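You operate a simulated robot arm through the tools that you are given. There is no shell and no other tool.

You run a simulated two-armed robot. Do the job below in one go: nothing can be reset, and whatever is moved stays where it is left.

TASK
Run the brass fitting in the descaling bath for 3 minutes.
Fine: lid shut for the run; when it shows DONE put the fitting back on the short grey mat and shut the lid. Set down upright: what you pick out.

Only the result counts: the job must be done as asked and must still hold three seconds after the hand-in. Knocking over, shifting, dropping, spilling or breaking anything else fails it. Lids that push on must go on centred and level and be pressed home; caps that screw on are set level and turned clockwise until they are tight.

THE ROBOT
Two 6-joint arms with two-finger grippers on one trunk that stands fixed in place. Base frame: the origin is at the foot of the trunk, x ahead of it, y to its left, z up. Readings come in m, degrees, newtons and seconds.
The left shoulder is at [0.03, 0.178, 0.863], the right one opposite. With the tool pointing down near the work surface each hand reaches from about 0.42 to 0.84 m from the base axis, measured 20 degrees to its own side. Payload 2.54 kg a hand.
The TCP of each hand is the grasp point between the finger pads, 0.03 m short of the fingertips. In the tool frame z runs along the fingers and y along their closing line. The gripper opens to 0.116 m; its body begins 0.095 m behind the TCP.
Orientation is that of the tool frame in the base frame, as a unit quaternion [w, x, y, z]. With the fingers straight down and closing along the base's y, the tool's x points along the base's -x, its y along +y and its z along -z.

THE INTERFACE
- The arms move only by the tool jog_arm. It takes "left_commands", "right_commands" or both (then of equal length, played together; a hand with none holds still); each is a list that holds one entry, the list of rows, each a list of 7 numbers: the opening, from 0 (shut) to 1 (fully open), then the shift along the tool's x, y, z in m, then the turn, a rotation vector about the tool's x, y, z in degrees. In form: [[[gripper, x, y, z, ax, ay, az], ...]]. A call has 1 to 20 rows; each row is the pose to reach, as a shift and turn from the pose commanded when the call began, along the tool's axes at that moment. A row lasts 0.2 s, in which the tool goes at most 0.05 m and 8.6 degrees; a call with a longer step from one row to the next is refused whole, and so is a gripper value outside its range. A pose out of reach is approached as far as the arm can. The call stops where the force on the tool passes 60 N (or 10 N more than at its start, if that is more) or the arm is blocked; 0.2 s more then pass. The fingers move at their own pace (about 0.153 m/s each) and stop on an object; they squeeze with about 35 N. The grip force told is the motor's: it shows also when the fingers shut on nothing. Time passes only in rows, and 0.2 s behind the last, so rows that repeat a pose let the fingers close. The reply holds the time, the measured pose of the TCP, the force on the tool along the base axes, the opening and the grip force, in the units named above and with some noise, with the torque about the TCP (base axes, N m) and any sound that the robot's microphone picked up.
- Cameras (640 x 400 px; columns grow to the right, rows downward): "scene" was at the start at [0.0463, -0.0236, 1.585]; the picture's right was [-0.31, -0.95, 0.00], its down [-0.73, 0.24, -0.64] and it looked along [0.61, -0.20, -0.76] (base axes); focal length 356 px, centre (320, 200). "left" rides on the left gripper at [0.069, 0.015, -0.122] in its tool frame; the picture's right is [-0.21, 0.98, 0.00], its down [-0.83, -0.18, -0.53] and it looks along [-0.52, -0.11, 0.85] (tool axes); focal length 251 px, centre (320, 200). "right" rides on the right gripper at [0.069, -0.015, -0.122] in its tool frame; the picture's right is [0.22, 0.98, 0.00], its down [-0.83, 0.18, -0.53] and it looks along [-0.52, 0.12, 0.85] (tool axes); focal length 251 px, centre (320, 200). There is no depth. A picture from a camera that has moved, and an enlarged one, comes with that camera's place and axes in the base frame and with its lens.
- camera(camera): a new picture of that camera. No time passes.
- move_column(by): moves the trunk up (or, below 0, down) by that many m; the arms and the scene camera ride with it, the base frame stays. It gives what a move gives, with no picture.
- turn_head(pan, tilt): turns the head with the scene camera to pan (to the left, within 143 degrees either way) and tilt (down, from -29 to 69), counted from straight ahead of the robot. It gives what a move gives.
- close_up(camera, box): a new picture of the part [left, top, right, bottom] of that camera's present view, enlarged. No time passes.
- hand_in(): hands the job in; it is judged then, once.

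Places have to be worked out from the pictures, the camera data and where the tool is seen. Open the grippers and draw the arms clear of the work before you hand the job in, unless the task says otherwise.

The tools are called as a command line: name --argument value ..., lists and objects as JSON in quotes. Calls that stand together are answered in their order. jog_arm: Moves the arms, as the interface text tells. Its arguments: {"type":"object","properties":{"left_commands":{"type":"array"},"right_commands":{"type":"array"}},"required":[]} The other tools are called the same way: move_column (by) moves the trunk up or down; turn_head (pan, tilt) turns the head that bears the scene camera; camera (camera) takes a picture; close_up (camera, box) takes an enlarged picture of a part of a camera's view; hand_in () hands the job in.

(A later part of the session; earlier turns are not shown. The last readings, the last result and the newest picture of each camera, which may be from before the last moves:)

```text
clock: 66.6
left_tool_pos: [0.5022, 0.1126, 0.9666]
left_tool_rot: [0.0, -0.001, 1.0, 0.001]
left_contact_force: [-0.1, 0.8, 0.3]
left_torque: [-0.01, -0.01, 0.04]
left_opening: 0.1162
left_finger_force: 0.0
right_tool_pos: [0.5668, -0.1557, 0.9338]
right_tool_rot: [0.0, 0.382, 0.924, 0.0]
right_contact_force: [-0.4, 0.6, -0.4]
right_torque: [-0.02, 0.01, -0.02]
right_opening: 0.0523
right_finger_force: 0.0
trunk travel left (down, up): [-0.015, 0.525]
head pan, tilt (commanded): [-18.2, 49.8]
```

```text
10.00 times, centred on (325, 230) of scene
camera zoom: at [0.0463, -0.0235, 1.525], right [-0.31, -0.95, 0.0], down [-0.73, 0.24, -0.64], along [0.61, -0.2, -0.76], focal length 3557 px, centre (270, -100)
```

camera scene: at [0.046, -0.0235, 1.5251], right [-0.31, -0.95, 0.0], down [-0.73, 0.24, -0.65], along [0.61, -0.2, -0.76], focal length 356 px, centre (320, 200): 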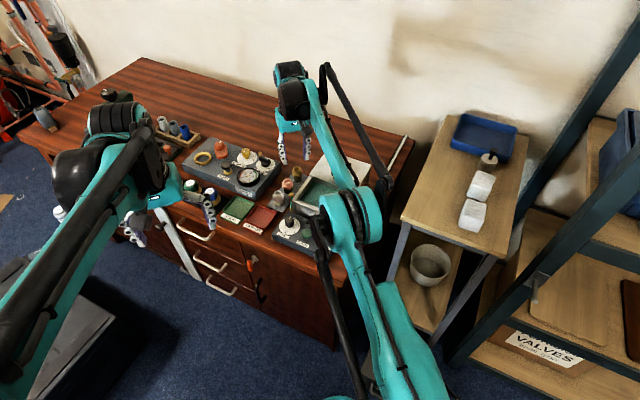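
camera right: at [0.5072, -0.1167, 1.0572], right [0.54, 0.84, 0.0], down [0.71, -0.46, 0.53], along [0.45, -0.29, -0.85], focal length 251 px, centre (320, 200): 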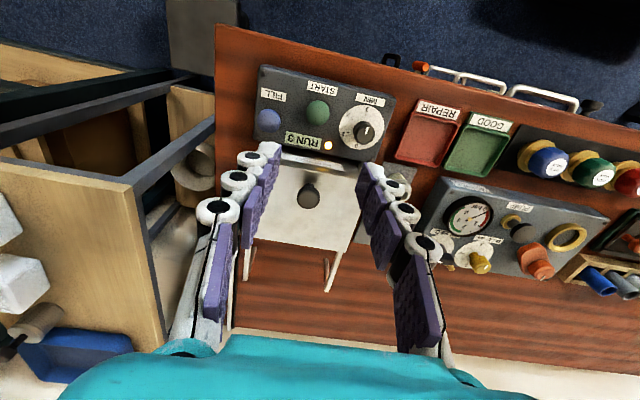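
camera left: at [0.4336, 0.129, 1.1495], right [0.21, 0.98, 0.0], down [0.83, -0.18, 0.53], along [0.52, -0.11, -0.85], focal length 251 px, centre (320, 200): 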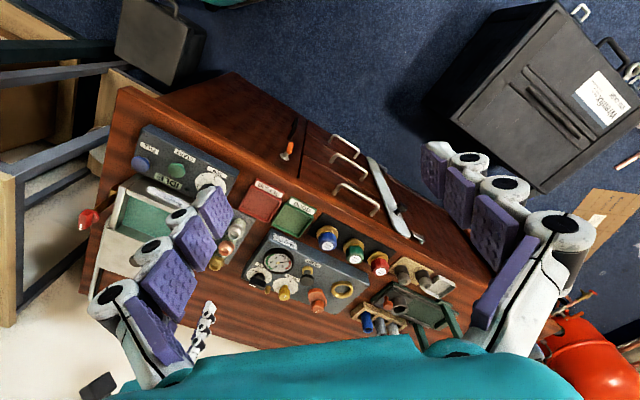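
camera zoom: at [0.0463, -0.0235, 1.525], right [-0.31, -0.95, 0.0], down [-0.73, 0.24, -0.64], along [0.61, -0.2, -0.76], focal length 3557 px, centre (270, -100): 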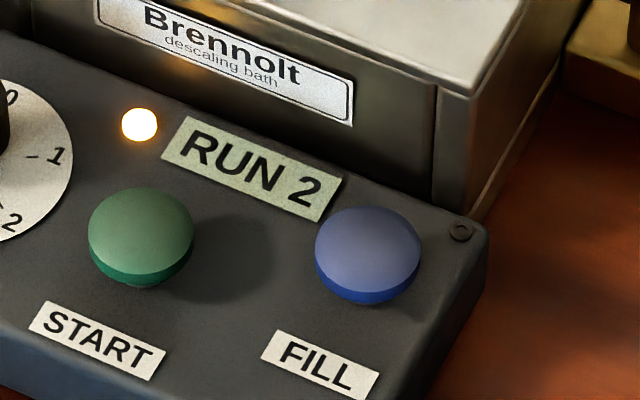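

It already shows "RUN 2", so minutes pass quickly. While waiting, I position the hand above the lid knob without touching anything.

jog_arm --right_commands '[[[0.5, -0.02, 0.002, 0.01, 0, 0, 0], [0.5, -0.04, 0.003, 0.02, 0, 0, 0], [0.5, -0.06, 0.005, 0.035, 0, 0, 0], [0.5, -0.0834, 0.0064, 0.05, 0, 0, 0], [0.5, -0.0834, 0.0064, 0.05, 0, 0, 0], [0.5, -0.0834, 0.0064, 0.05, 0, 0, 0], [0.5, -0.0834, 0.0064, 0.05, 0, 0, 0], [0.5, -0.0834, 0.0064, 0.05, 0, 0, 0], [0.5, -0.0834, 0.0064, 0.05, 0, 0, 0], [0.5, -0.0834, 0.0064, 0.05, 0, 0, 0], [0.5, -0.0834, 0.0064, 0.05, 0, 0, 0], [0.5, -0.0834, 0.0064, 0.05, 0, 0, 0], [0.5, -0.0834, 0.0064, 0.05, 0, 0, 0], [0.5, -0.0834, 0.0064, 0.05, 0, 0, 0], [0.5, -0.0834, 0.0064, 0.05, 0, 0, 0], [0.5, -0.0834, 0.0064, 0.05, 0, 0, 0], [0.5, -0.0834, 0.0064, 0.05, 0, 0, 0], [0.5, -0.0834, 0.0064, 0.05, 0, 0, 0], [0.5, -0.0834, 0.0064, 0.05, 0, 0, 0], [0.5, -0.0834, 0.0064, 0.05, 0, 0, 0]]]'

close_up --camera "scene" --box '[260, 160, 360, 250]'

camera --camera "right"

```text
clock: 70.8
left_tool_pos: [0.5018, 0.1134, 0.9656]
left_tool_rot: [0.0, 0.0, 1.0, 0.0]
left_contact_force: [-0.9, 0.4, -0.1]
left_torque: [-0.01, 0.02, 0.01]
left_opening: 0.1157
left_finger_force: 0.1
right_tool_pos: [0.6309, -0.2135, 0.8829]
right_tool_rot: [-0.001, 0.383, 0.924, 0.0]
right_contact_force: [0.4, 0.9, -0.2]
right_torque: [0.0, -0.01, 0.01]
right_opening: 0.0581
right_finger_force: 0.1
trunk travel left (down, up): [-0.015, 0.525]
head pan, tilt (commanded): [-18.2, 49.8]
```

```text
4.44 times, centred on (310, 205) of scene
camera zoom: at [0.0463, -0.0236, 1.525], right [-0.31, -0.95, 0.0], down [-0.73, 0.24, -0.64], along [0.61, -0.2, -0.76], focal length 1581 px, centre (364, 178)
```

zoom: 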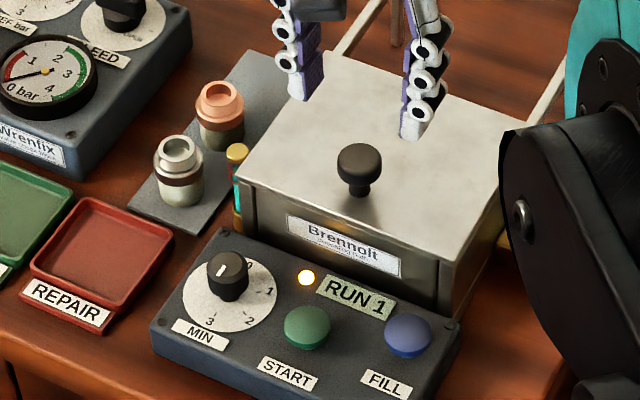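

```text
taken
camera right: at [0.5709, -0.1745, 1.0064], right [0.54, 0.84, 0.0], down [0.71, -0.46, 0.53], along [0.45, -0.29, -0.85], focal length 251 px, centre (320, 200)
```

right: 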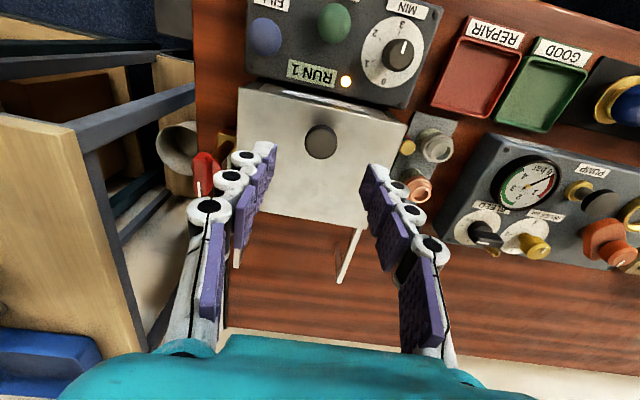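

"RUN 1" now. I keep holding still until it shows DONE.

jog_arm --right_commands '[[[0.5, 0, 0, 0, 0, 0, 0], [0.5, 0, 0, 0, 0, 0, 0], [0.5, 0, 0, 0, 0, 0, 0], [0.5, 0, 0, 0, 0, 0, 0], [0.5, 0, 0, 0, 0, 0, 0], [0.5, 0, 0, 0, 0, 0, 0], [0.5, 0, 0, 0, 0, 0, 0], [0.5, 0, 0, 0, 0, 0, 0], [0.5, 0, 0, 0, 0, 0, 0], [0.5, 0, 0, 0, 0, 0, 0], [0.5, 0, 0, 0, 0, 0, 0], [0.5, 0, 0, 0, 0, 0, 0], [0.5, 0, 0, 0, 0, 0, 0], [0.5, 0, 0, 0, 0, 0, 0], [0.5, 0, 0, 0, 0, 0, 0], [0.5, 0, 0, 0, 0, 0, 0], [0.5, 0, 0, 0, 0, 0, 0], [0.5, 0, 0, 0, 0, 0, 0], [0.5, 0, 0, 0, 0, 0, 0], [0.5, 0, 0, 0, 0, 0, 0]]]'

close_up --camera "scene" --box '[260, 160, 360, 250]'

```text
clock: 75.0
left_tool_pos: [0.5012, 0.1135, 0.9677]
left_tool_rot: [0.0, 0.001, 1.0, 0.001]
left_contact_force: [0.4, -0.1, -0.2]
left_torque: [-0.02, 0.0, 0.01]
left_opening: 0.1162
left_finger_force: 0.0
right_tool_pos: [0.6302, -0.2145, 0.8838]
right_tool_rot: [0.0, 0.383, 0.924, 0.0]
right_contact_force: [-0.2, 0.4, -0.4]
right_torque: [0.01, -0.03, 0.0]
right_opening: 0.0579
right_finger_force: 0.0
trunk travel left (down, up): [-0.015, 0.525]
head pan, tilt (commanded): [-18.2, 49.8]
```

```text
4.44 times, centred on (310, 205) of scene
camera zoom: at [0.0463, -0.0236, 1.525], right [-0.31, -0.95, 0.0], down [-0.73, 0.24, -0.64], along [0.61, -0.2, -0.76], focal length 1581 px, centre (364, 178)
```

zoom: 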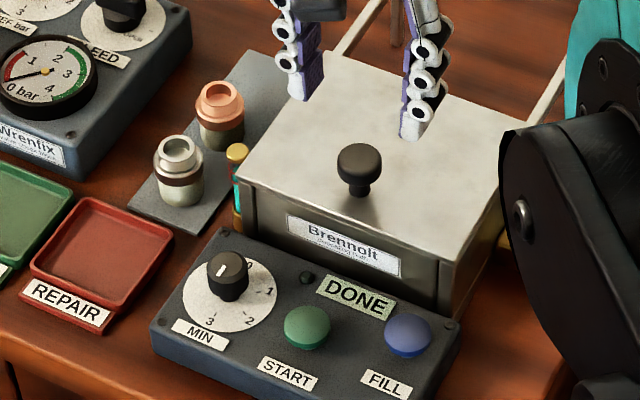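

The display shows DONE. I lower onto the lid knob (centred below) and grip it.

jog_arm --right_commands '[[[0.5, 0, 0, 0.025, 0, 0, 0], [0.5, 0, 0, 0.045, 0, 0, 0], [0.5, 0, 0, 0.06, 0, 0, 0], [0.5, 0, 0, 0.067, 0, 0, 0], [0.5, 0, 0, 0.067, 0, 0, 0], [0, 0, 0, 0.067, 0, 0, 0], [0, 0, 0, 0.067, 0, 0, 0], [0, 0, 0, 0.067, 0, 0, 0]]]'

camera --camera "right"

```text
clock: 76.8
left_tool_pos: [0.5012, 0.114, 0.9666]
left_tool_rot: [0.0, 0.0, 1.0, 0.0]
left_contact_force: [-0.1, -0.6, -0.4]
left_torque: [0.03, 0.0, -0.02]
left_opening: 0.1161
left_finger_force: 0.1
right_tool_pos: [0.6327, -0.2132, 0.8175]
right_tool_rot: [0.0, 0.383, 0.924, 0.0]
right_contact_force: [2.4, -0.5, 3.5]
right_torque: [0.02, -0.04, 0.01]
right_opening: 0.0251
right_finger_force: 44.7
trunk travel left (down, up): [-0.015, 0.525]
head pan, tilt (commanded): [-18.2, 49.8]
```

```text
taken
camera right: at [0.5721, -0.1747, 0.9397], right [0.54, 0.84, 0.0], down [0.71, -0.46, 0.53], along [0.45, -0.29, -0.85], focal length 251 px, centre (320, 200)
```

right: 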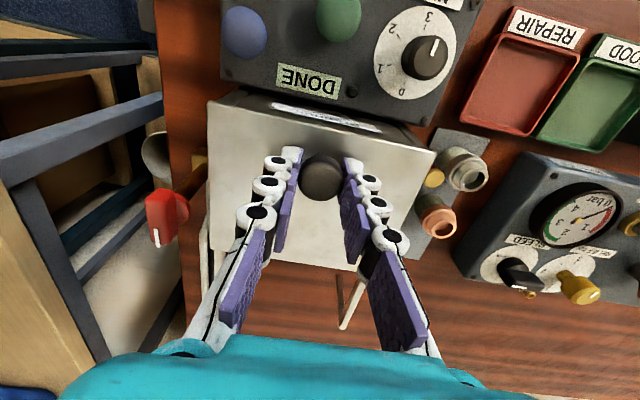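

Knob gripped with low forces. I slide the lid back about 6 cm first, easing up slightly.

jog_arm --right_commands '[[[0, -0.008, 0, -0.001, 0, 0, 0], [0, -0.016, 0, -0.001, 0, 0, 0], [0, -0.024, 0, -0.001, 0, 0, 0], [0, -0.032, 0, -0.0015, 0, 0, 0], [0, -0.04, 0, -0.0015, 0, 0, 0], [0, -0.048, 0, -0.0015, 0, 0, 0], [0, -0.056, 0, -0.0015, 0, 0, 0]]]'

```text
clock: 78.4
left_tool_pos: [0.5043, 0.1142, 0.9655]
left_tool_rot: [-0.001, -0.001, 1.0, 0.0]
left_contact_force: [-0.3, 0.1, -0.2]
left_torque: [-0.01, 0.01, 0.01]
left_opening: 0.116
left_finger_force: 0.0
right_tool_pos: [0.6704, -0.2533, 0.8174]
right_tool_rot: [0.0, 0.383, 0.924, 0.0]
right_contact_force: [10.1, 8.4, -9.0]
right_torque: [0.18, -0.12, 0.01]
right_opening: 0.0248
right_finger_force: 45.1
trunk travel left (down, up): [-0.015, 0.525]
head pan, tilt (commanded): [-18.2, 49.8]
```

Moving freely. I continue the remaining 5 cm to the open position.

jog_arm --right_commands '[[[0, -0.008, 0.0015, 0.0005, 0, 0, 0], [0, -0.016, 0.0015, 0.0005, 0, 0, 0], [0, -0.024, 0.0015, 0.0005, 0, 0, 0], [0, -0.032, 0.0015, 0.0005, 0, 0, 0], [0, -0.04, 0.0015, 0.0005, 0, 0, 0], [0, -0.047, 0.0015, 0.0005, 0, 0, 0], [0, -0.052, 0.0015, 0.0005, 0, 0, 0]]]'

camera --camera "right"

```text
clock: 80.0
left_tool_pos: [0.5021, 0.1137, 0.967]
left_tool_rot: [0.0, 0.0, 1.0, 0.001]
left_contact_force: [-0.2, -0.2, 0.0]
left_torque: [-0.02, 0.01, 0.0]
left_opening: 0.116
left_finger_force: 0.0
right_tool_pos: [0.7048, -0.2878, 0.8154]
right_tool_rot: [-0.001, 0.381, 0.924, -0.001]
right_contact_force: [-15.7, 10.4, -7.6]
right_torque: [-0.54, -0.29, 0.04]
right_opening: 0.025
right_finger_force: 45.4
trunk travel left (down, up): [-0.015, 0.525]
head pan, tilt (commanded): [-18.2, 49.8]
```

```text
taken
camera right: at [0.6465, -0.2486, 0.9399], right [0.54, 0.84, 0.0], down [0.71, -0.45, 0.53], along [0.45, -0.29, -0.85], focal length 251 px, centre (320, 200)
```

right: 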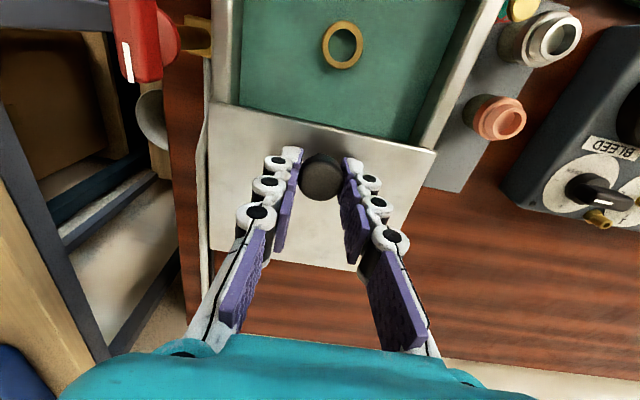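

The lid is open and the fitting's rim is visible. I ease off, release the knob and lift.

jog_arm --right_commands '[[[0, 0.0015, 0, 0, 0, 0, 0], [0.5, 0.0015, 0, 0, 0, 0, 0], [0.5, 0.0015, 0, 0, 0, 0, 0], [0.5, 0.0015, 0, -0.03, 0, 0, 0], [0.5, 0.0015, 0, -0.065, 0, 0, 0], [0.5, 0.0015, 0, -0.065, 0, 0, 0]]]'

camera --camera "right"

close_up --camera "right" --box '[240, 0, 420, 140]'

```text
clock: 81.4
left_tool_pos: [0.5021, 0.1128, 0.9669]
left_tool_rot: [0.0, 0.0, 1.0, 0.0]
left_contact_force: [0.0, 0.1, -1.0]
left_torque: [-0.02, 0.01, -0.01]
left_opening: 0.116
left_finger_force: 0.0
right_tool_pos: [0.7077, -0.2883, 0.8834]
right_tool_rot: [0.0, 0.383, 0.924, 0.0]
right_contact_force: [0.3, -0.9, -1.1]
right_torque: [0.01, 0.0, 0.01]
right_opening: 0.058
right_finger_force: 0.1
trunk travel left (down, up): [-0.015, 0.525]
head pan, tilt (commanded): [-18.2, 49.8]
```

```text
taken
camera right: at [0.6474, -0.2484, 1.0069], right [0.54, 0.84, 0.0], down [0.71, -0.46, 0.53], along [0.45, -0.29, -0.85], focal length 251 px, centre (320, 200)
```

right: 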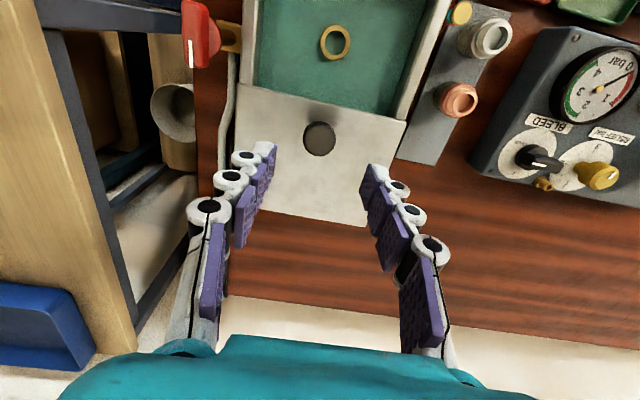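

```text
2.86 times, centred on (330, 70) of right
camera zoom: at [0.6474, -0.2484, 1.0069], right [0.54, 0.84, 0.0], down [0.71, -0.46, 0.53], along [0.45, -0.29, -0.85], focal length 718 px, centre (291, 571)
```

zoom: 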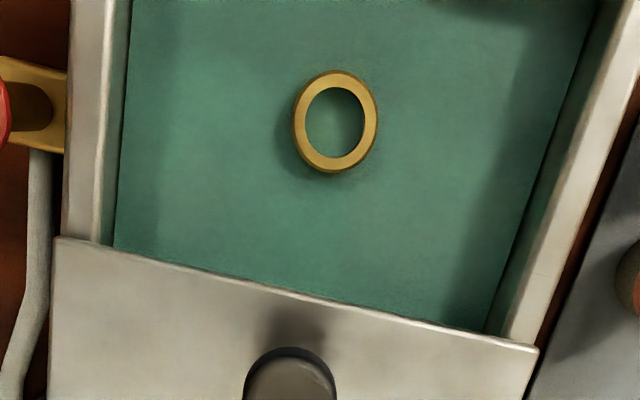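

I move the hand back over the fitting at (0.655,-0.2385) and check alignment.

jog_arm --right_commands '[[[0.45, 0.03, -0.001, 0, 0, 0, 0], [0.45, 0.0715, -0.002, 0, 0, 0, 0], [0.45, 0.0715, -0.002, 0.02, 0, 0, 0], [0.45, 0.0715, -0.002, 0.02, 0, 0, 0]]]'

close_up --camera "right" --box '[240, 80, 400, 200]'

```text
clock: 82.4
left_tool_pos: [0.5019, 0.1128, 0.9679]
left_tool_rot: [0.0, -0.001, 1.0, 0.0]
left_contact_force: [0.8, -0.2, 0.8]
left_torque: [0.03, -0.03, 0.04]
left_opening: 0.116
left_finger_force: 0.1
right_tool_pos: [0.6537, -0.2393, 0.8627]
right_tool_rot: [0.0, 0.383, 0.924, 0.0]
right_contact_force: [0.0, -0.5, 0.6]
right_torque: [0.01, 0.01, -0.01]
right_opening: 0.0524
right_finger_force: 0.2
trunk travel left (down, up): [-0.015, 0.525]
head pan, tilt (commanded): [-18.2, 49.8]
```

```text
3.33 times, centred on (320, 140) of right
camera zoom: at [0.5946, -0.1993, 0.9846], right [0.54, 0.84, 0.0], down [0.71, -0.46, 0.53], along [0.45, -0.29, -0.85], focal length 838 px, centre (320, 400)
```

zoom: 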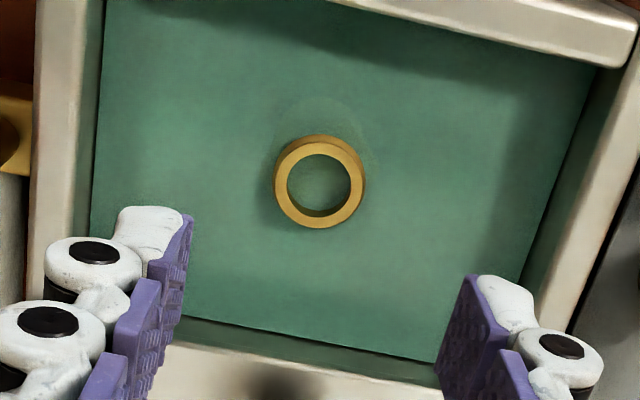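

The fitting is centred under the hand. I descend to z≈0.749 and grip it.

jog_arm --right_commands '[[[0.45, 0, 0, 0.03, 0, 0, 0], [0.45, 0, 0, 0.06, 0, 0, 0], [0.45, 0, 0, 0.085, 0, 0, 0], [0.45, 0, 0, 0.102, 0, 0, 0], [0.45, 0, 0, 0.113, 0, 0, 0], [0.45, 0, 0, 0.113, 0, 0, 0], [0.1, 0, 0, 0.113, 0, 0, 0], [0, 0, 0, 0.113, 0, 0, 0], [0, 0, 0, 0.113, 0, 0, 0], [0, 0, 0, 0.113, 0, 0, 0]]]'

camera --camera "right"

```text
clock: 84.6
left_tool_pos: [0.5012, 0.1135, 0.9677]
left_tool_rot: [0.0, 0.0, 1.0, 0.0]
left_contact_force: [-1.2, 0.4, -0.5]
left_torque: [-0.01, -0.02, 0.0]
left_opening: 0.1161
left_finger_force: 0.0
right_tool_pos: [0.6563, -0.2386, 0.7495]
right_tool_rot: [0.0, 0.383, 0.924, 0.0]
right_contact_force: [0.6, 0.3, 1.7]
right_torque: [0.01, -0.03, -0.03]
right_opening: 0.0295
right_finger_force: 34.9
trunk travel left (down, up): [-0.015, 0.525]
head pan, tilt (commanded): [-18.2, 49.8]
```

```text
taken
camera right: at [0.5966, -0.1984, 0.8727], right [0.54, 0.84, 0.0], down [0.71, -0.46, 0.53], along [0.45, -0.29, -0.85], focal length 251 px, centre (320, 200)
```

right: 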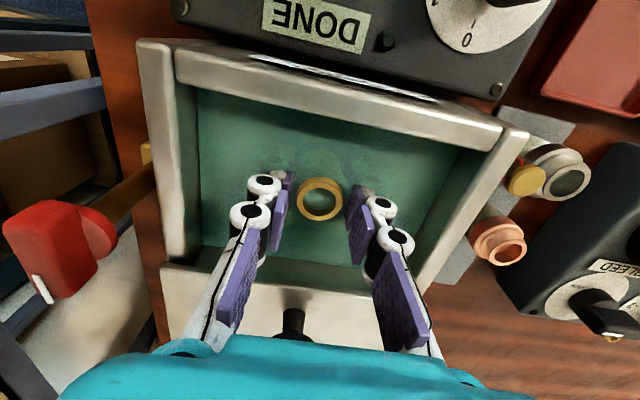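

The fitting is gripped (0.0295). I lift it out about 11 cm and check.

jog_arm --right_commands '[[[0, 0, 0, -0.01, 0, 0, 0], [0, 0, 0, -0.03, 0, 0, 0], [0, 0, 0, -0.055, 0, 0, 0], [0, 0, 0, -0.085, 0, 0, 0], [0, 0, 0, -0.11, 0, 0, 0], [0, 0, 0, -0.11, 0, 0, 0], [0, 0, 0, -0.11, 0, 0, 0]]]'

camera --camera "right"

close_up --camera "scene" --box '[280, 130, 380, 230]'

```text
clock: 86.2
left_tool_pos: [0.5027, 0.1135, 0.9664]
left_tool_rot: [0.0, 0.0, 1.0, 0.0]
left_contact_force: [1.0, -0.8, -0.6]
left_torque: [-0.02, 0.0, 0.01]
left_opening: 0.116
left_finger_force: 0.1
right_tool_pos: [0.6564, -0.2374, 0.8568]
right_tool_rot: [0.001, 0.383, 0.924, 0.001]
right_contact_force: [-0.1, -0.5, -0.5]
right_torque: [0.04, 0.01, -0.03]
right_opening: 0.0296
right_finger_force: 35.0
trunk travel left (down, up): [-0.015, 0.525]
head pan, tilt (commanded): [-18.2, 49.8]
```

```text
taken
camera right: at [0.5974, -0.1983, 0.98], right [0.54, 0.84, 0.0], down [0.71, -0.46, 0.53], along [0.45, -0.29, -0.85], focal length 251 px, centre (320, 200)
```

right: 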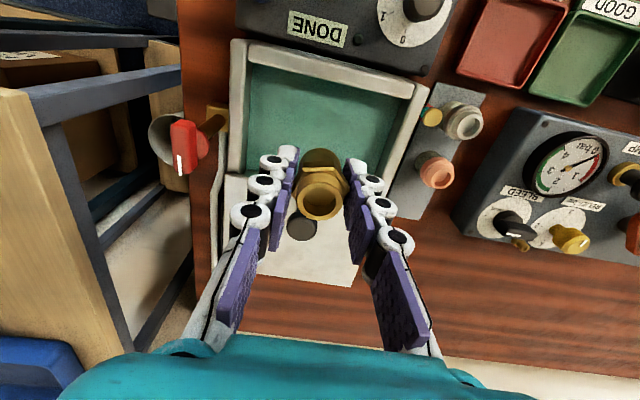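

```text
4.00 times, centred on (330, 180) of scene
camera zoom: at [0.0464, -0.0236, 1.525], right [-0.31, -0.95, 0.0], down [-0.73, 0.24, -0.64], along [0.61, -0.2, -0.76], focal length 1423 px, centre (280, 280)
```

zoom: 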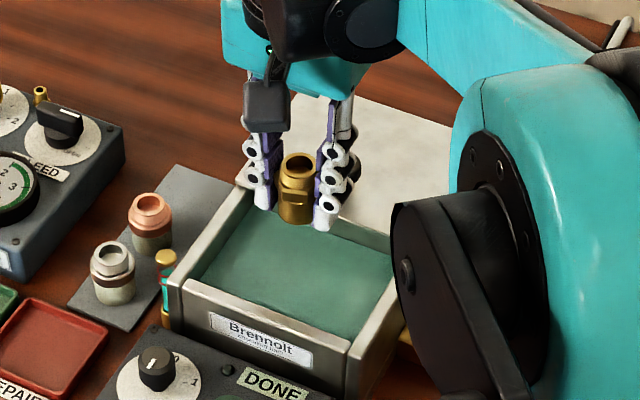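

The fitting came out clean and upright in the grip. I rotate the hand back to yaw 0 at this height.

jog_arm --right_commands '[[[0, 0, 0, 0, 0, 0, -7], [0, 0, 0, 0, 0, 0, -14], [0, 0, 0, 0, 0, 0, -21], [0, 0, 0, 0, 0, 0, -28], [0, 0, 0, 0, 0, 0, -35], [0, 0, 0, 0, 0, 0, -41], [0, 0, 0, 0, 0, 0, -45], [0, 0, 0, 0, 0, 0, -45]]]'

```text
clock: 88.0
left_tool_pos: [0.5032, 0.1137, 0.9673]
left_tool_rot: [-0.001, 0.0, 1.0, 0.0]
left_contact_force: [0.5, 0.4, -0.7]
left_torque: [0.03, -0.02, -0.01]
left_opening: 0.116
left_finger_force: 0.0
right_tool_pos: [0.6532, -0.238, 0.8585]
right_tool_rot: [0.0, -0.001, 1.0, 0.001]
right_contact_force: [-0.2, -0.7, -1.5]
right_torque: [0.01, -0.02, 0.01]
right_opening: 0.0296
right_finger_force: 35.2
trunk travel left (down, up): [-0.015, 0.525]
head pan, tilt (commanded): [-18.2, 49.8]
```

Now I carry the fitting back toward its place on the grey mat, staying above the lid, then down to z≈0.80.

jog_arm --right_commands '[[[0, -0.03, 0.009, 0, 0, 0, 0], [0, -0.06, 0.018, 0, 0, 0, 0], [0, -0.09, 0.027, 0, 0, 0, 0], [0, -0.115, 0.035, 0.004, 0, 0, 0], [0, -0.132, 0.0405, 0.01, 0, 0, 0], [0, -0.142, 0.0405, 0.03, 0, 0, 0], [0, -0.15, 0.0405, 0.058, 0, 0, 0], [0, -0.15, 0.0405, 0.058, 0, 0, 0]]]'

camera --camera "right"

close_up --camera "scene" --box '[260, 130, 360, 220]'

```text
clock: 89.8
left_tool_pos: [0.5023, 0.1129, 0.9666]
left_tool_rot: [0.0, 0.0, 1.0, 0.0]
left_contact_force: [-0.8, 0.7, 0.2]
left_torque: [0.01, 0.03, 0.02]
left_opening: 0.1162
left_finger_force: 0.0
right_tool_pos: [0.8045, -0.198, 0.8024]
right_tool_rot: [0.001, 0.0, 1.0, 0.001]
right_contact_force: [-0.2, -0.7, -1.0]
right_torque: [0.0, -0.02, -0.02]
right_opening: 0.0294
right_finger_force: 35.1
trunk travel left (down, up): [-0.015, 0.525]
head pan, tilt (commanded): [-18.2, 49.8]
```

```text
taken
camera right: at [0.7354, -0.212, 0.9246], right [-0.22, 0.98, 0.0], down [0.83, 0.18, 0.53], along [0.52, 0.12, -0.85], focal length 251 px, centre (320, 200)
```

right: 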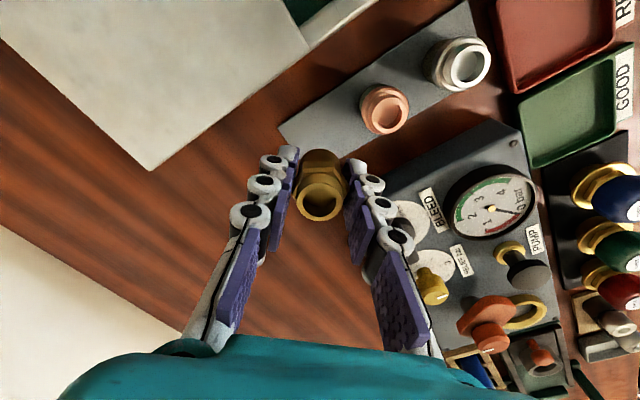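

```text
4.44 times, centred on (310, 175) of scene
camera zoom: at [0.0461, -0.0235, 1.525], right [-0.31, -0.95, 0.0], down [-0.73, 0.24, -0.65], along [0.61, -0.2, -0.76], focal length 1581 px, centre (364, 311)
```

zoom: 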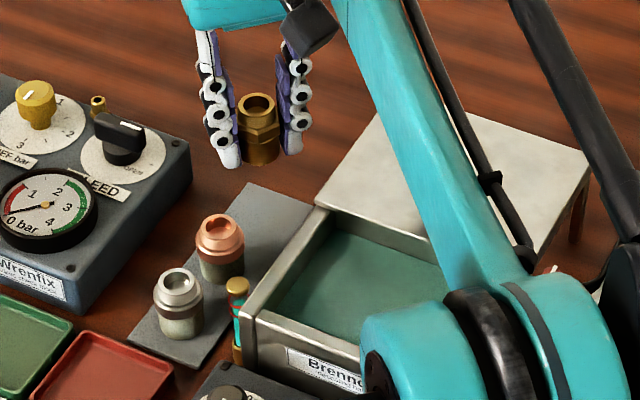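

Over the original spot at (0.8045,-0.198). I lower to just above the mat.

jog_arm --right_commands '[[[0, 0, 0, 0.02, 0, 0, 0], [0, 0, 0, 0.035, 0, 0, 0], [0, 0, 0, 0.047, 0, 0, 0], [0, 0, 0, 0.056, 0, 0, 0], [0, 0, 0, 0.059, 0, 0, 0], [0, 0, 0, 0.059, 0, 0, 0]]]'

close_up --camera "scene" --box '[275, 145, 345, 205]'

camera --camera "right"

```text
clock: 91.2
left_tool_pos: [0.503, 0.1129, 0.9672]
left_tool_rot: [0.0, -0.001, 1.0, -0.001]
left_contact_force: [0.1, -1.2, 0.1]
left_torque: [0.02, 0.03, 0.0]
left_opening: 0.1161
left_finger_force: 0.1
right_tool_pos: [0.805, -0.1995, 0.7427]
right_tool_rot: [0.0, -0.001, 1.0, 0.0]
right_contact_force: [-0.4, 0.3, 0.1]
right_torque: [-0.03, 0.03, -0.03]
right_opening: 0.0294
right_finger_force: 35.3
trunk travel left (down, up): [-0.015, 0.525]
head pan, tilt (commanded): [-18.2, 49.8]
```

```text
6.67 times, centred on (310, 175) of scene
camera zoom: at [0.0465, -0.0236, 1.525], right [-0.31, -0.95, 0.0], down [-0.73, 0.24, -0.64], along [0.61, -0.2, -0.76], focal length 2372 px, centre (387, 367)
```

zoom: 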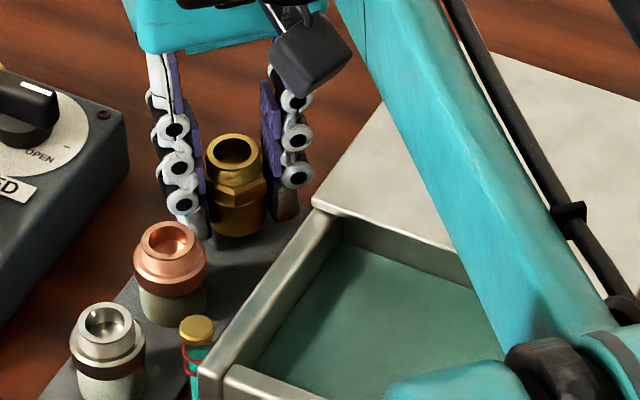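

```text
taken
camera right: at [0.7356, -0.2128, 0.8659], right [-0.22, 0.98, 0.0], down [0.83, 0.18, 0.53], along [0.52, 0.11, -0.85], focal length 251 px, centre (320, 200)
```

right: 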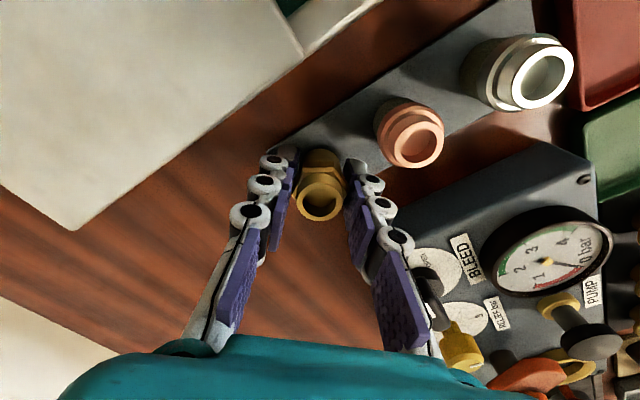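

No contact yet at z≈0.743. I lower in 1.5 mm steps to feel the mat.

jog_arm --right_commands '[[[0, 0, 0, 0.0015, 0, 0, 0], [0, 0, 0, 0.003, 0, 0, 0], [0, 0, 0, 0.0042, 0, 0, 0]]]'

```text
clock: 92.0
left_tool_pos: [0.5029, 0.1136, 0.9681]
left_tool_rot: [-0.001, 0.0, 1.0, 0.001]
left_contact_force: [1.6, -0.4, 0.3]
left_torque: [0.04, 0.0, 0.02]
left_opening: 0.1158
left_finger_force: 0.0
right_tool_pos: [0.8038, -0.199, 0.7385]
right_tool_rot: [0.001, 0.0, 1.0, 0.0]
right_contact_force: [-0.7, -0.6, -1.1]
right_torque: [0.01, 0.0, 0.0]
right_opening: 0.0297
right_finger_force: 34.9
trunk travel left (down, up): [-0.015, 0.525]
head pan, tilt (commanded): [-18.2, 49.8]
```

Still no contact at 0.7385; a little further down.

jog_arm --right_commands '[[[0, 0, 0, 0.001, 0, 0, 0], [0, 0, 0, 0.002, 0, 0, 0]]]'

```text
clock: 92.6
left_tool_pos: [0.5015, 0.1133, 0.9669]
left_tool_rot: [0.0, 0.0, 1.0, 0.0]
left_contact_force: [-0.3, 0.0, 0.5]
left_torque: [-0.01, 0.03, 0.03]
left_opening: 0.116
left_finger_force: 0.0
right_tool_pos: [0.8053, -0.1992, 0.7354]
right_tool_rot: [0.0, 0.001, 1.0, 0.0]
right_contact_force: [0.8, -0.6, 1.5]
right_torque: [-0.03, -0.03, 0.0]
right_opening: 0.0297
right_finger_force: 35.4
trunk travel left (down, up): [-0.015, 0.525]
head pan, tilt (commanded): [-18.2, 49.8]
```

A slight upward force may be starting (+1.5 N from −1). One more millimetre.

jog_arm --right_commands '[[[0, 0, 0, 0.0007, 0, 0, 0], [0, 0, 0, 0.0014, 0, 0, 0]]]'

```text
clock: 93.2
left_tool_pos: [0.5009, 0.1147, 0.9681]
left_tool_rot: [0.0, 0.0, 1.0, -0.001]
left_contact_force: [0.5, 0.6, -0.2]
left_torque: [-0.01, 0.02, 0.0]
left_opening: 0.1159
left_finger_force: 0.1
right_tool_pos: [0.804, -0.2, 0.7362]
right_tool_rot: [0.001, 0.0, 1.0, 0.0]
right_contact_force: [15.4, -1.6, 18.3]
right_torque: [-0.03, -0.44, 0.05]
right_opening: 0.0296
right_finger_force: 34.7
trunk travel left (down, up): [-0.015, 0.525]
head pan, tilt (commanded): [-18.2, 49.8]
```

The fitting is on the mat (18 N). I ease off 1 mm and open the fingers.

jog_arm --right_commands '[[[0, 0, 0, -0.001, 0, 0, 0], [0, 0, 0, -0.001, 0, 0, 0], [0.3, 0, 0, -0.001, 0, 0, 0], [0.45, 0, 0, -0.001, 0, 0, 0], [0.45, 0, 0, -0.001, 0, 0, 0]]]'

close_up --camera "scene" --box '[275, 145, 345, 205]'

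close_up --camera "right" --box '[220, 110, 420, 250]'

```text
clock: 94.4
left_tool_pos: [0.5019, 0.1138, 0.9672]
left_tool_rot: [0.001, 0.0, 1.0, 0.0]
left_contact_force: [0.3, 0.3, -0.3]
left_torque: [0.01, 0.02, -0.04]
left_opening: 0.1161
left_finger_force: 0.2
right_tool_pos: [0.8044, -0.1989, 0.7355]
right_tool_rot: [0.0, 0.001, 1.0, 0.0]
right_contact_force: [-1.2, -0.9, 0.3]
right_torque: [0.02, -0.01, 0.01]
right_opening: 0.0523
right_finger_force: 0.1
trunk travel left (down, up): [-0.015, 0.525]
head pan, tilt (commanded): [-18.2, 49.8]
```

```text
6.67 times, centred on (310, 175) of scene
camera zoom: at [0.0463, -0.0235, 1.525], right [-0.31, -0.95, 0.0], down [-0.73, 0.24, -0.64], along [0.61, -0.2, -0.76], focal length 2372 px, centre (387, 367)
```

zoom: 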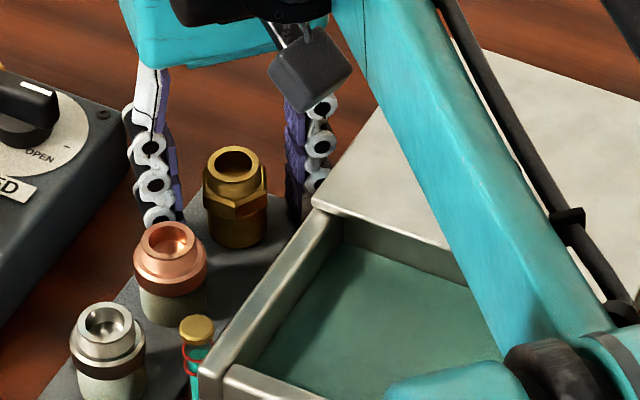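

```text
2.86 times, centred on (320, 180) of right
camera zoom: at [0.7347, -0.2125, 0.8582], right [-0.22, 0.98, 0.0], down [0.83, 0.18, 0.53], along [0.52, 0.12, -0.85], focal length 718 px, centre (320, 257)
```

zoom: 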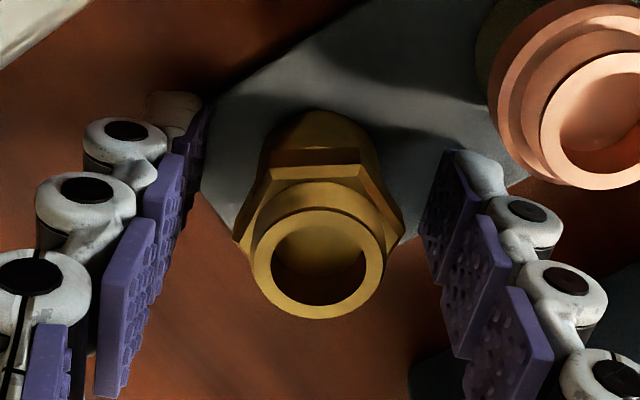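

The fitting stands upright and free on the mat. I lift straight up, then back the hand away toward the lid knob side.

jog_arm --right_commands '[[[0.45, 0, 0, -0.015, 0, 0, 0], [0.45, 0, 0, -0.035, 0, 0, 0], [0.45, 0, 0, -0.06, 0, 0, 0], [0.45, 0.005, 0, -0.085, 0, 0, 0], [0.45, 0.02, -0.01, -0.12, 0, 0, 0], [0.45, 0.04, -0.03, -0.15, 0, 0, 0], [0.45, 0.04, -0.03, -0.15, 0, 0, 0]]]'

camera --camera "right"

close_up --camera "scene" --box '[265, 135, 365, 225]'

```text
clock: 96.0
left_tool_pos: [0.5018, 0.1137, 0.9659]
left_tool_rot: [0.0, -0.001, 1.0, 0.0]
left_contact_force: [0.2, 0.5, 0.1]
left_torque: [-0.02, -0.01, 0.01]
left_opening: 0.1159
left_finger_force: 0.1
right_tool_pos: [0.7637, -0.226, 0.8848]
right_tool_rot: [0.0, -0.001, 1.0, 0.0]
right_contact_force: [0.9, 1.1, 0.1]
right_torque: [-0.02, -0.01, 0.0]
right_opening: 0.0523
right_finger_force: 0.2
trunk travel left (down, up): [-0.015, 0.525]
head pan, tilt (commanded): [-18.2, 49.8]
```

```text
taken
camera right: at [0.6946, -0.2397, 1.0072], right [-0.22, 0.98, 0.0], down [0.83, 0.18, 0.53], along [0.52, 0.12, -0.85], focal length 251 px, centre (320, 200)
```

right: 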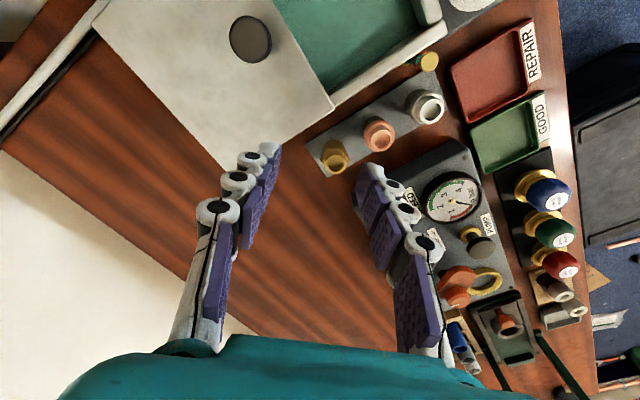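

```text
4.44 times, centred on (315, 180) of scene
camera zoom: at [0.0467, -0.0235, 1.5249], right [-0.31, -0.95, 0.0], down [-0.73, 0.24, -0.64], along [0.61, -0.2, -0.76], focal length 1581 px, centre (342, 289)
```

zoom: 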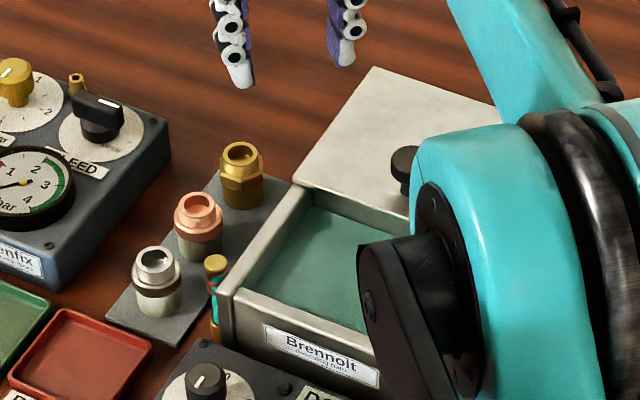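

The three fittings stand on the mat. Now I rotate back to 45° and move above the lid knob at about (0.706,-0.288).

jog_arm --right_commands '[[[0.5, 0.009, -0.009, 0, 0, 0, 7], [0.5, 0.018, -0.018, 0, 0, 0, 14], [0.5, 0.027, -0.028, 0, 0, 0, 21], [0.5, 0.036, -0.038, 0, 0, 0, 28], [0.5, 0.045, -0.048, 0, 0, 0, 35], [0.5, 0.053, -0.056, 0, 0, 0, 41], [0.5, 0.0577, -0.062, 0, 0, 0, 45], [0.5, 0.0577, -0.062, 0, 0, 0, 45]]]'

camera --camera "right"

close_up --camera "right" --box '[240, 90, 400, 210]'

```text
clock: 97.8
left_tool_pos: [0.5016, 0.1131, 0.9666]
left_tool_rot: [0.001, 0.0, 1.0, 0.0]
left_contact_force: [0.3, -0.7, 0.4]
left_torque: [0.01, 0.04, 0.02]
left_opening: 0.116
left_finger_force: 0.1
right_tool_pos: [0.7074, -0.2901, 0.8856]
right_tool_rot: [0.0, 0.382, 0.924, 0.0]
right_contact_force: [-0.2, 0.3, 0.1]
right_torque: [0.02, 0.03, 0.01]
right_opening: 0.058
right_finger_force: 0.0
trunk travel left (down, up): [-0.015, 0.525]
head pan, tilt (commanded): [-18.2, 49.8]
```

```text
taken
camera right: at [0.6474, -0.2503, 1.0076], right [0.54, 0.84, 0.0], down [0.71, -0.46, 0.53], along [0.45, -0.29, -0.85], focal length 251 px, centre (320, 200)
```

right: 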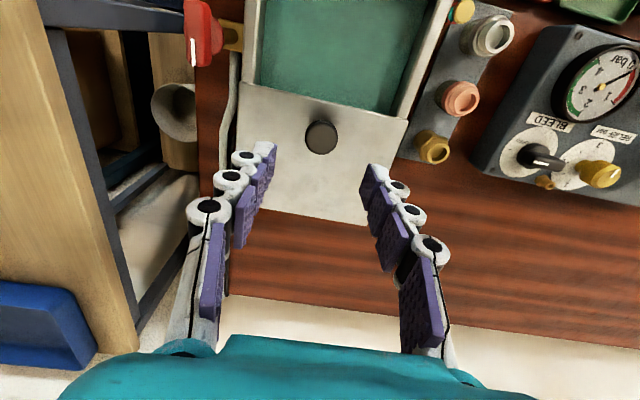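

```text
3.33 times, centred on (320, 150) of right
camera zoom: at [0.6474, -0.2503, 1.0076], right [0.54, 0.84, 0.0], down [0.71, -0.46, 0.53], along [0.45, -0.29, -0.85], focal length 838 px, centre (320, 367)
```

zoom: 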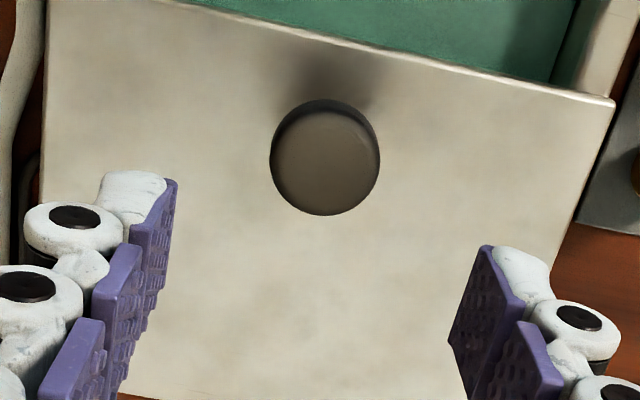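

The knob is 2.6 mm forward of the axis. I correct, lower to z≈0.8165 and grip it.

jog_arm --right_commands '[[[0.5, 0.0026, 0.0008, 0.02, 0, 0, 0], [0.5, 0.0026, 0.0008, 0.045, 0, 0, 0], [0.5, 0.0026, 0.0008, 0.06, 0, 0, 0], [0.5, 0.0026, 0.0008, 0.069, 0, 0, 0], [0.5, 0.0026, 0.0008, 0.069, 0, 0, 0], [0, 0.0026, 0.0008, 0.069, 0, 0, 0], [0, 0.0026, 0.0008, 0.069, 0, 0, 0], [0, 0.0026, 0.0008, 0.069, 0, 0, 0]]]'

camera --camera "right"

```text
clock: 99.6
left_tool_pos: [0.5025, 0.1141, 0.9678]
left_tool_rot: [0.0, -0.001, 1.0, -0.001]
left_contact_force: [-0.3, -0.1, -0.2]
left_torque: [-0.03, 0.0, 0.0]
left_opening: 0.1159
left_finger_force: 0.0
right_tool_pos: [0.7048, -0.2884, 0.8174]
right_tool_rot: [0.0, 0.382, 0.924, 0.0]
right_contact_force: [4.3, 4.0, 2.9]
right_torque: [0.06, -0.11, -0.01]
right_opening: 0.0252
right_finger_force: 45.1
trunk travel left (down, up): [-0.015, 0.525]
head pan, tilt (commanded): [-18.2, 49.8]
```

```text
taken
camera right: at [0.6455, -0.2482, 0.9391], right [0.54, 0.84, 0.0], down [0.71, -0.45, 0.53], along [0.45, -0.29, -0.85], focal length 251 px, centre (320, 200)
```

right: 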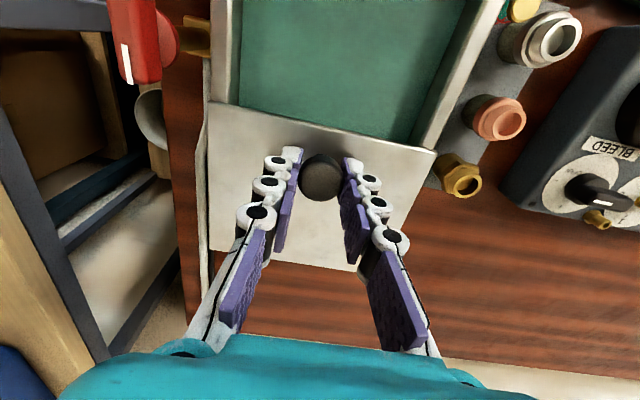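

Gripped with low forces. I slide the lid forward 6.4 cm as before.

jog_arm --right_commands '[[[0, 0.008, 0.001, 0, 0, 0, 0], [0, 0.016, 0.001, 0, 0, 0, 0], [0, 0.024, 0.001, 0, 0, 0, 0], [0, 0.032, 0.001, 0, 0, 0, 0], [0, 0.04, 0.001, 0, 0, 0, 0], [0, 0.048, 0.001, 0, 0, 0, 0], [0, 0.056, 0.001, 0, 0, 0, 0], [0, 0.064, 0.001, 0, 0, 0, 0]]]'

```text
clock: 101.4
left_tool_pos: [0.5009, 0.1117, 0.9685]
left_tool_rot: [0.0, 0.0, 1.0, 0.0]
left_contact_force: [-0.4, -0.5, -0.5]
left_torque: [0.0, 0.02, -0.01]
left_opening: 0.1161
left_finger_force: 0.0
right_tool_pos: [0.6605, -0.2433, 0.8168]
right_tool_rot: [0.0, 0.383, 0.924, 0.0]
right_contact_force: [-9.7, -9.7, 1.0]
right_torque: [-0.2, 0.17, 0.02]
right_opening: 0.0251
right_finger_force: 44.9
trunk travel left (down, up): [-0.015, 0.525]
head pan, tilt (commanded): [-18.2, 49.8]
```

The lid glides. I push the remaining ~4.5 cm to the front stop, with a small lateral correction.

jog_arm --right_commands '[[[0, 0.008, -0.0015, 0, 0, 0, 0], [0, 0.016, -0.0015, 0, 0, 0, 0], [0, 0.024, -0.0015, 0, 0, 0, 0], [0, 0.031, -0.0015, 0.0005, 0, 0, 0], [0, 0.037, -0.0015, 0.0005, 0, 0, 0], [0, 0.041, -0.0015, 0.0005, 0, 0, 0], [0, 0.044, -0.0015, 0.0005, 0, 0, 0], [0, 0.046, -0.0015, 0.0005, 0, 0, 0]]]'

camera --camera "right"

close_up --camera "scene" --box '[270, 150, 370, 240]'

```text
clock: 103.2
left_tool_pos: [0.5042, 0.1125, 0.9665]
left_tool_rot: [-0.002, 0.0, 1.0, 0.001]
left_contact_force: [0.0, -0.1, -0.6]
left_torque: [-0.01, 0.01, -0.03]
left_opening: 0.1159
left_finger_force: 0.1
right_tool_pos: [0.6291, -0.2118, 0.8147]
right_tool_rot: [0.002, 0.383, 0.924, 0.0]
right_contact_force: [34.7, -9.1, 12.2]
right_torque: [-0.15, -0.47, -0.08]
right_opening: 0.0252
right_finger_force: 45.2
trunk travel left (down, up): [-0.015, 0.525]
head pan, tilt (commanded): [-18.2, 49.8]
```

```text
taken
camera right: at [0.5698, -0.1728, 0.9374], right [0.54, 0.84, 0.0], down [0.71, -0.46, 0.54], along [0.45, -0.29, -0.84], focal length 251 px, centre (320, 200)
```

right: 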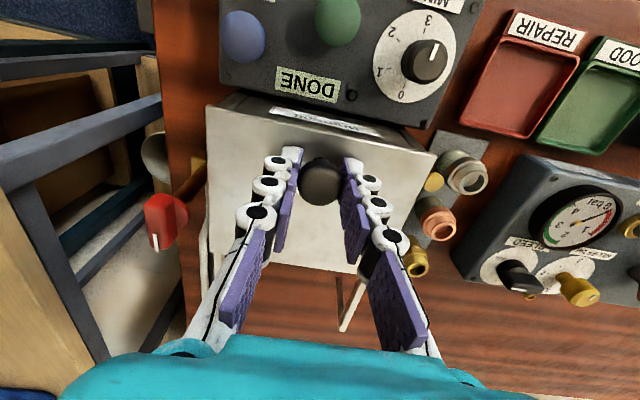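

```text
4.44 times, centred on (320, 195) of scene
camera zoom: at [0.0494, -0.0242, 1.5249], right [-0.31, -0.95, 0.0], down [-0.73, 0.24, -0.64], along [0.61, -0.2, -0.77], focal length 1581 px, centre (320, 222)
```

zoom: 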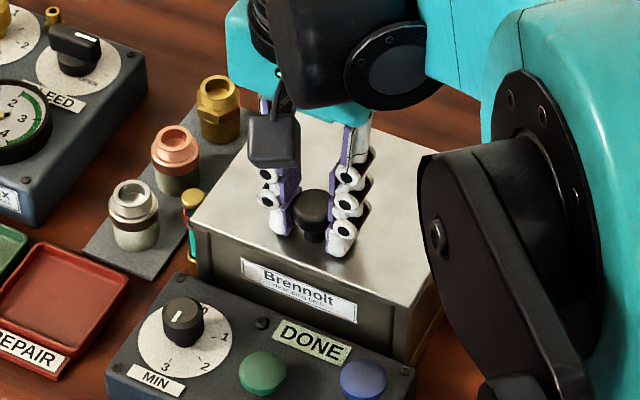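

The lid is shut against its stop. I ease, release, and lift the hand clear.

jog_arm --right_commands '[[[0, -0.0015, 0, 0, 0, 0, 0], [0.5, -0.0015, 0, 0, 0, 0, 0], [0.5, -0.0015, 0, 0, 0, 0, 0], [0.5, -0.0015, 0, -0.03, 0, 0, 0], [0.5, -0.0015, 0, -0.07, 0, 0, 0], [0.5, -0.0015, 0, -0.11, 0, 0, 0], [0.5, -0.0015, 0, -0.15, 0, 0, 0], [0.5, -0.0015, 0, -0.18, 0, 0, 0], [0.5, -0.0015, 0, -0.18, 0, 0, 0]]]'

camera --camera "right"

close_up --camera "scene" --box '[260, 150, 380, 250]'

```text
clock: 105.2
left_tool_pos: [0.5021, 0.1138, 0.9668]
left_tool_rot: [0.0, -0.001, 1.0, 0.0]
left_contact_force: [-0.3, 0.0, -0.3]
left_torque: [0.0, -0.01, -0.01]
left_opening: 0.116
left_finger_force: 0.1
right_tool_pos: [0.6283, -0.2123, 0.9981]
right_tool_rot: [-0.001, 0.383, 0.924, -0.001]
right_contact_force: [-1.0, 0.5, 0.7]
right_torque: [0.03, -0.03, 0.01]
right_opening: 0.0581
right_finger_force: 0.1
trunk travel left (down, up): [-0.015, 0.525]
head pan, tilt (commanded): [-18.2, 49.8]
```

```text
taken
camera right: at [0.5684, -0.1737, 1.1197], right [0.54, 0.84, 0.0], down [0.71, -0.46, 0.53], along [0.45, -0.29, -0.85], focal length 251 px, centre (320, 200)
```

right: 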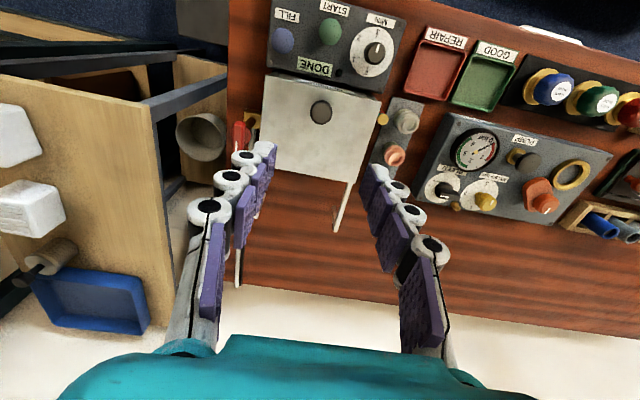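

```text
4.00 times, centred on (320, 200) of scene
camera zoom: at [0.0465, -0.0236, 1.525], right [-0.31, -0.95, 0.0], down [-0.73, 0.24, -0.64], along [0.61, -0.2, -0.76], focal length 1423 px, centre (320, 200)
```

zoom: 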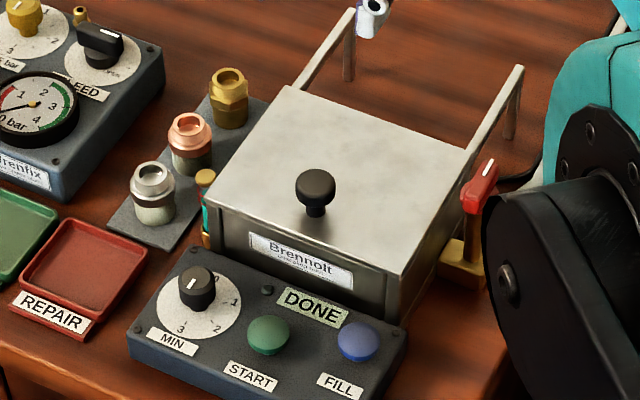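

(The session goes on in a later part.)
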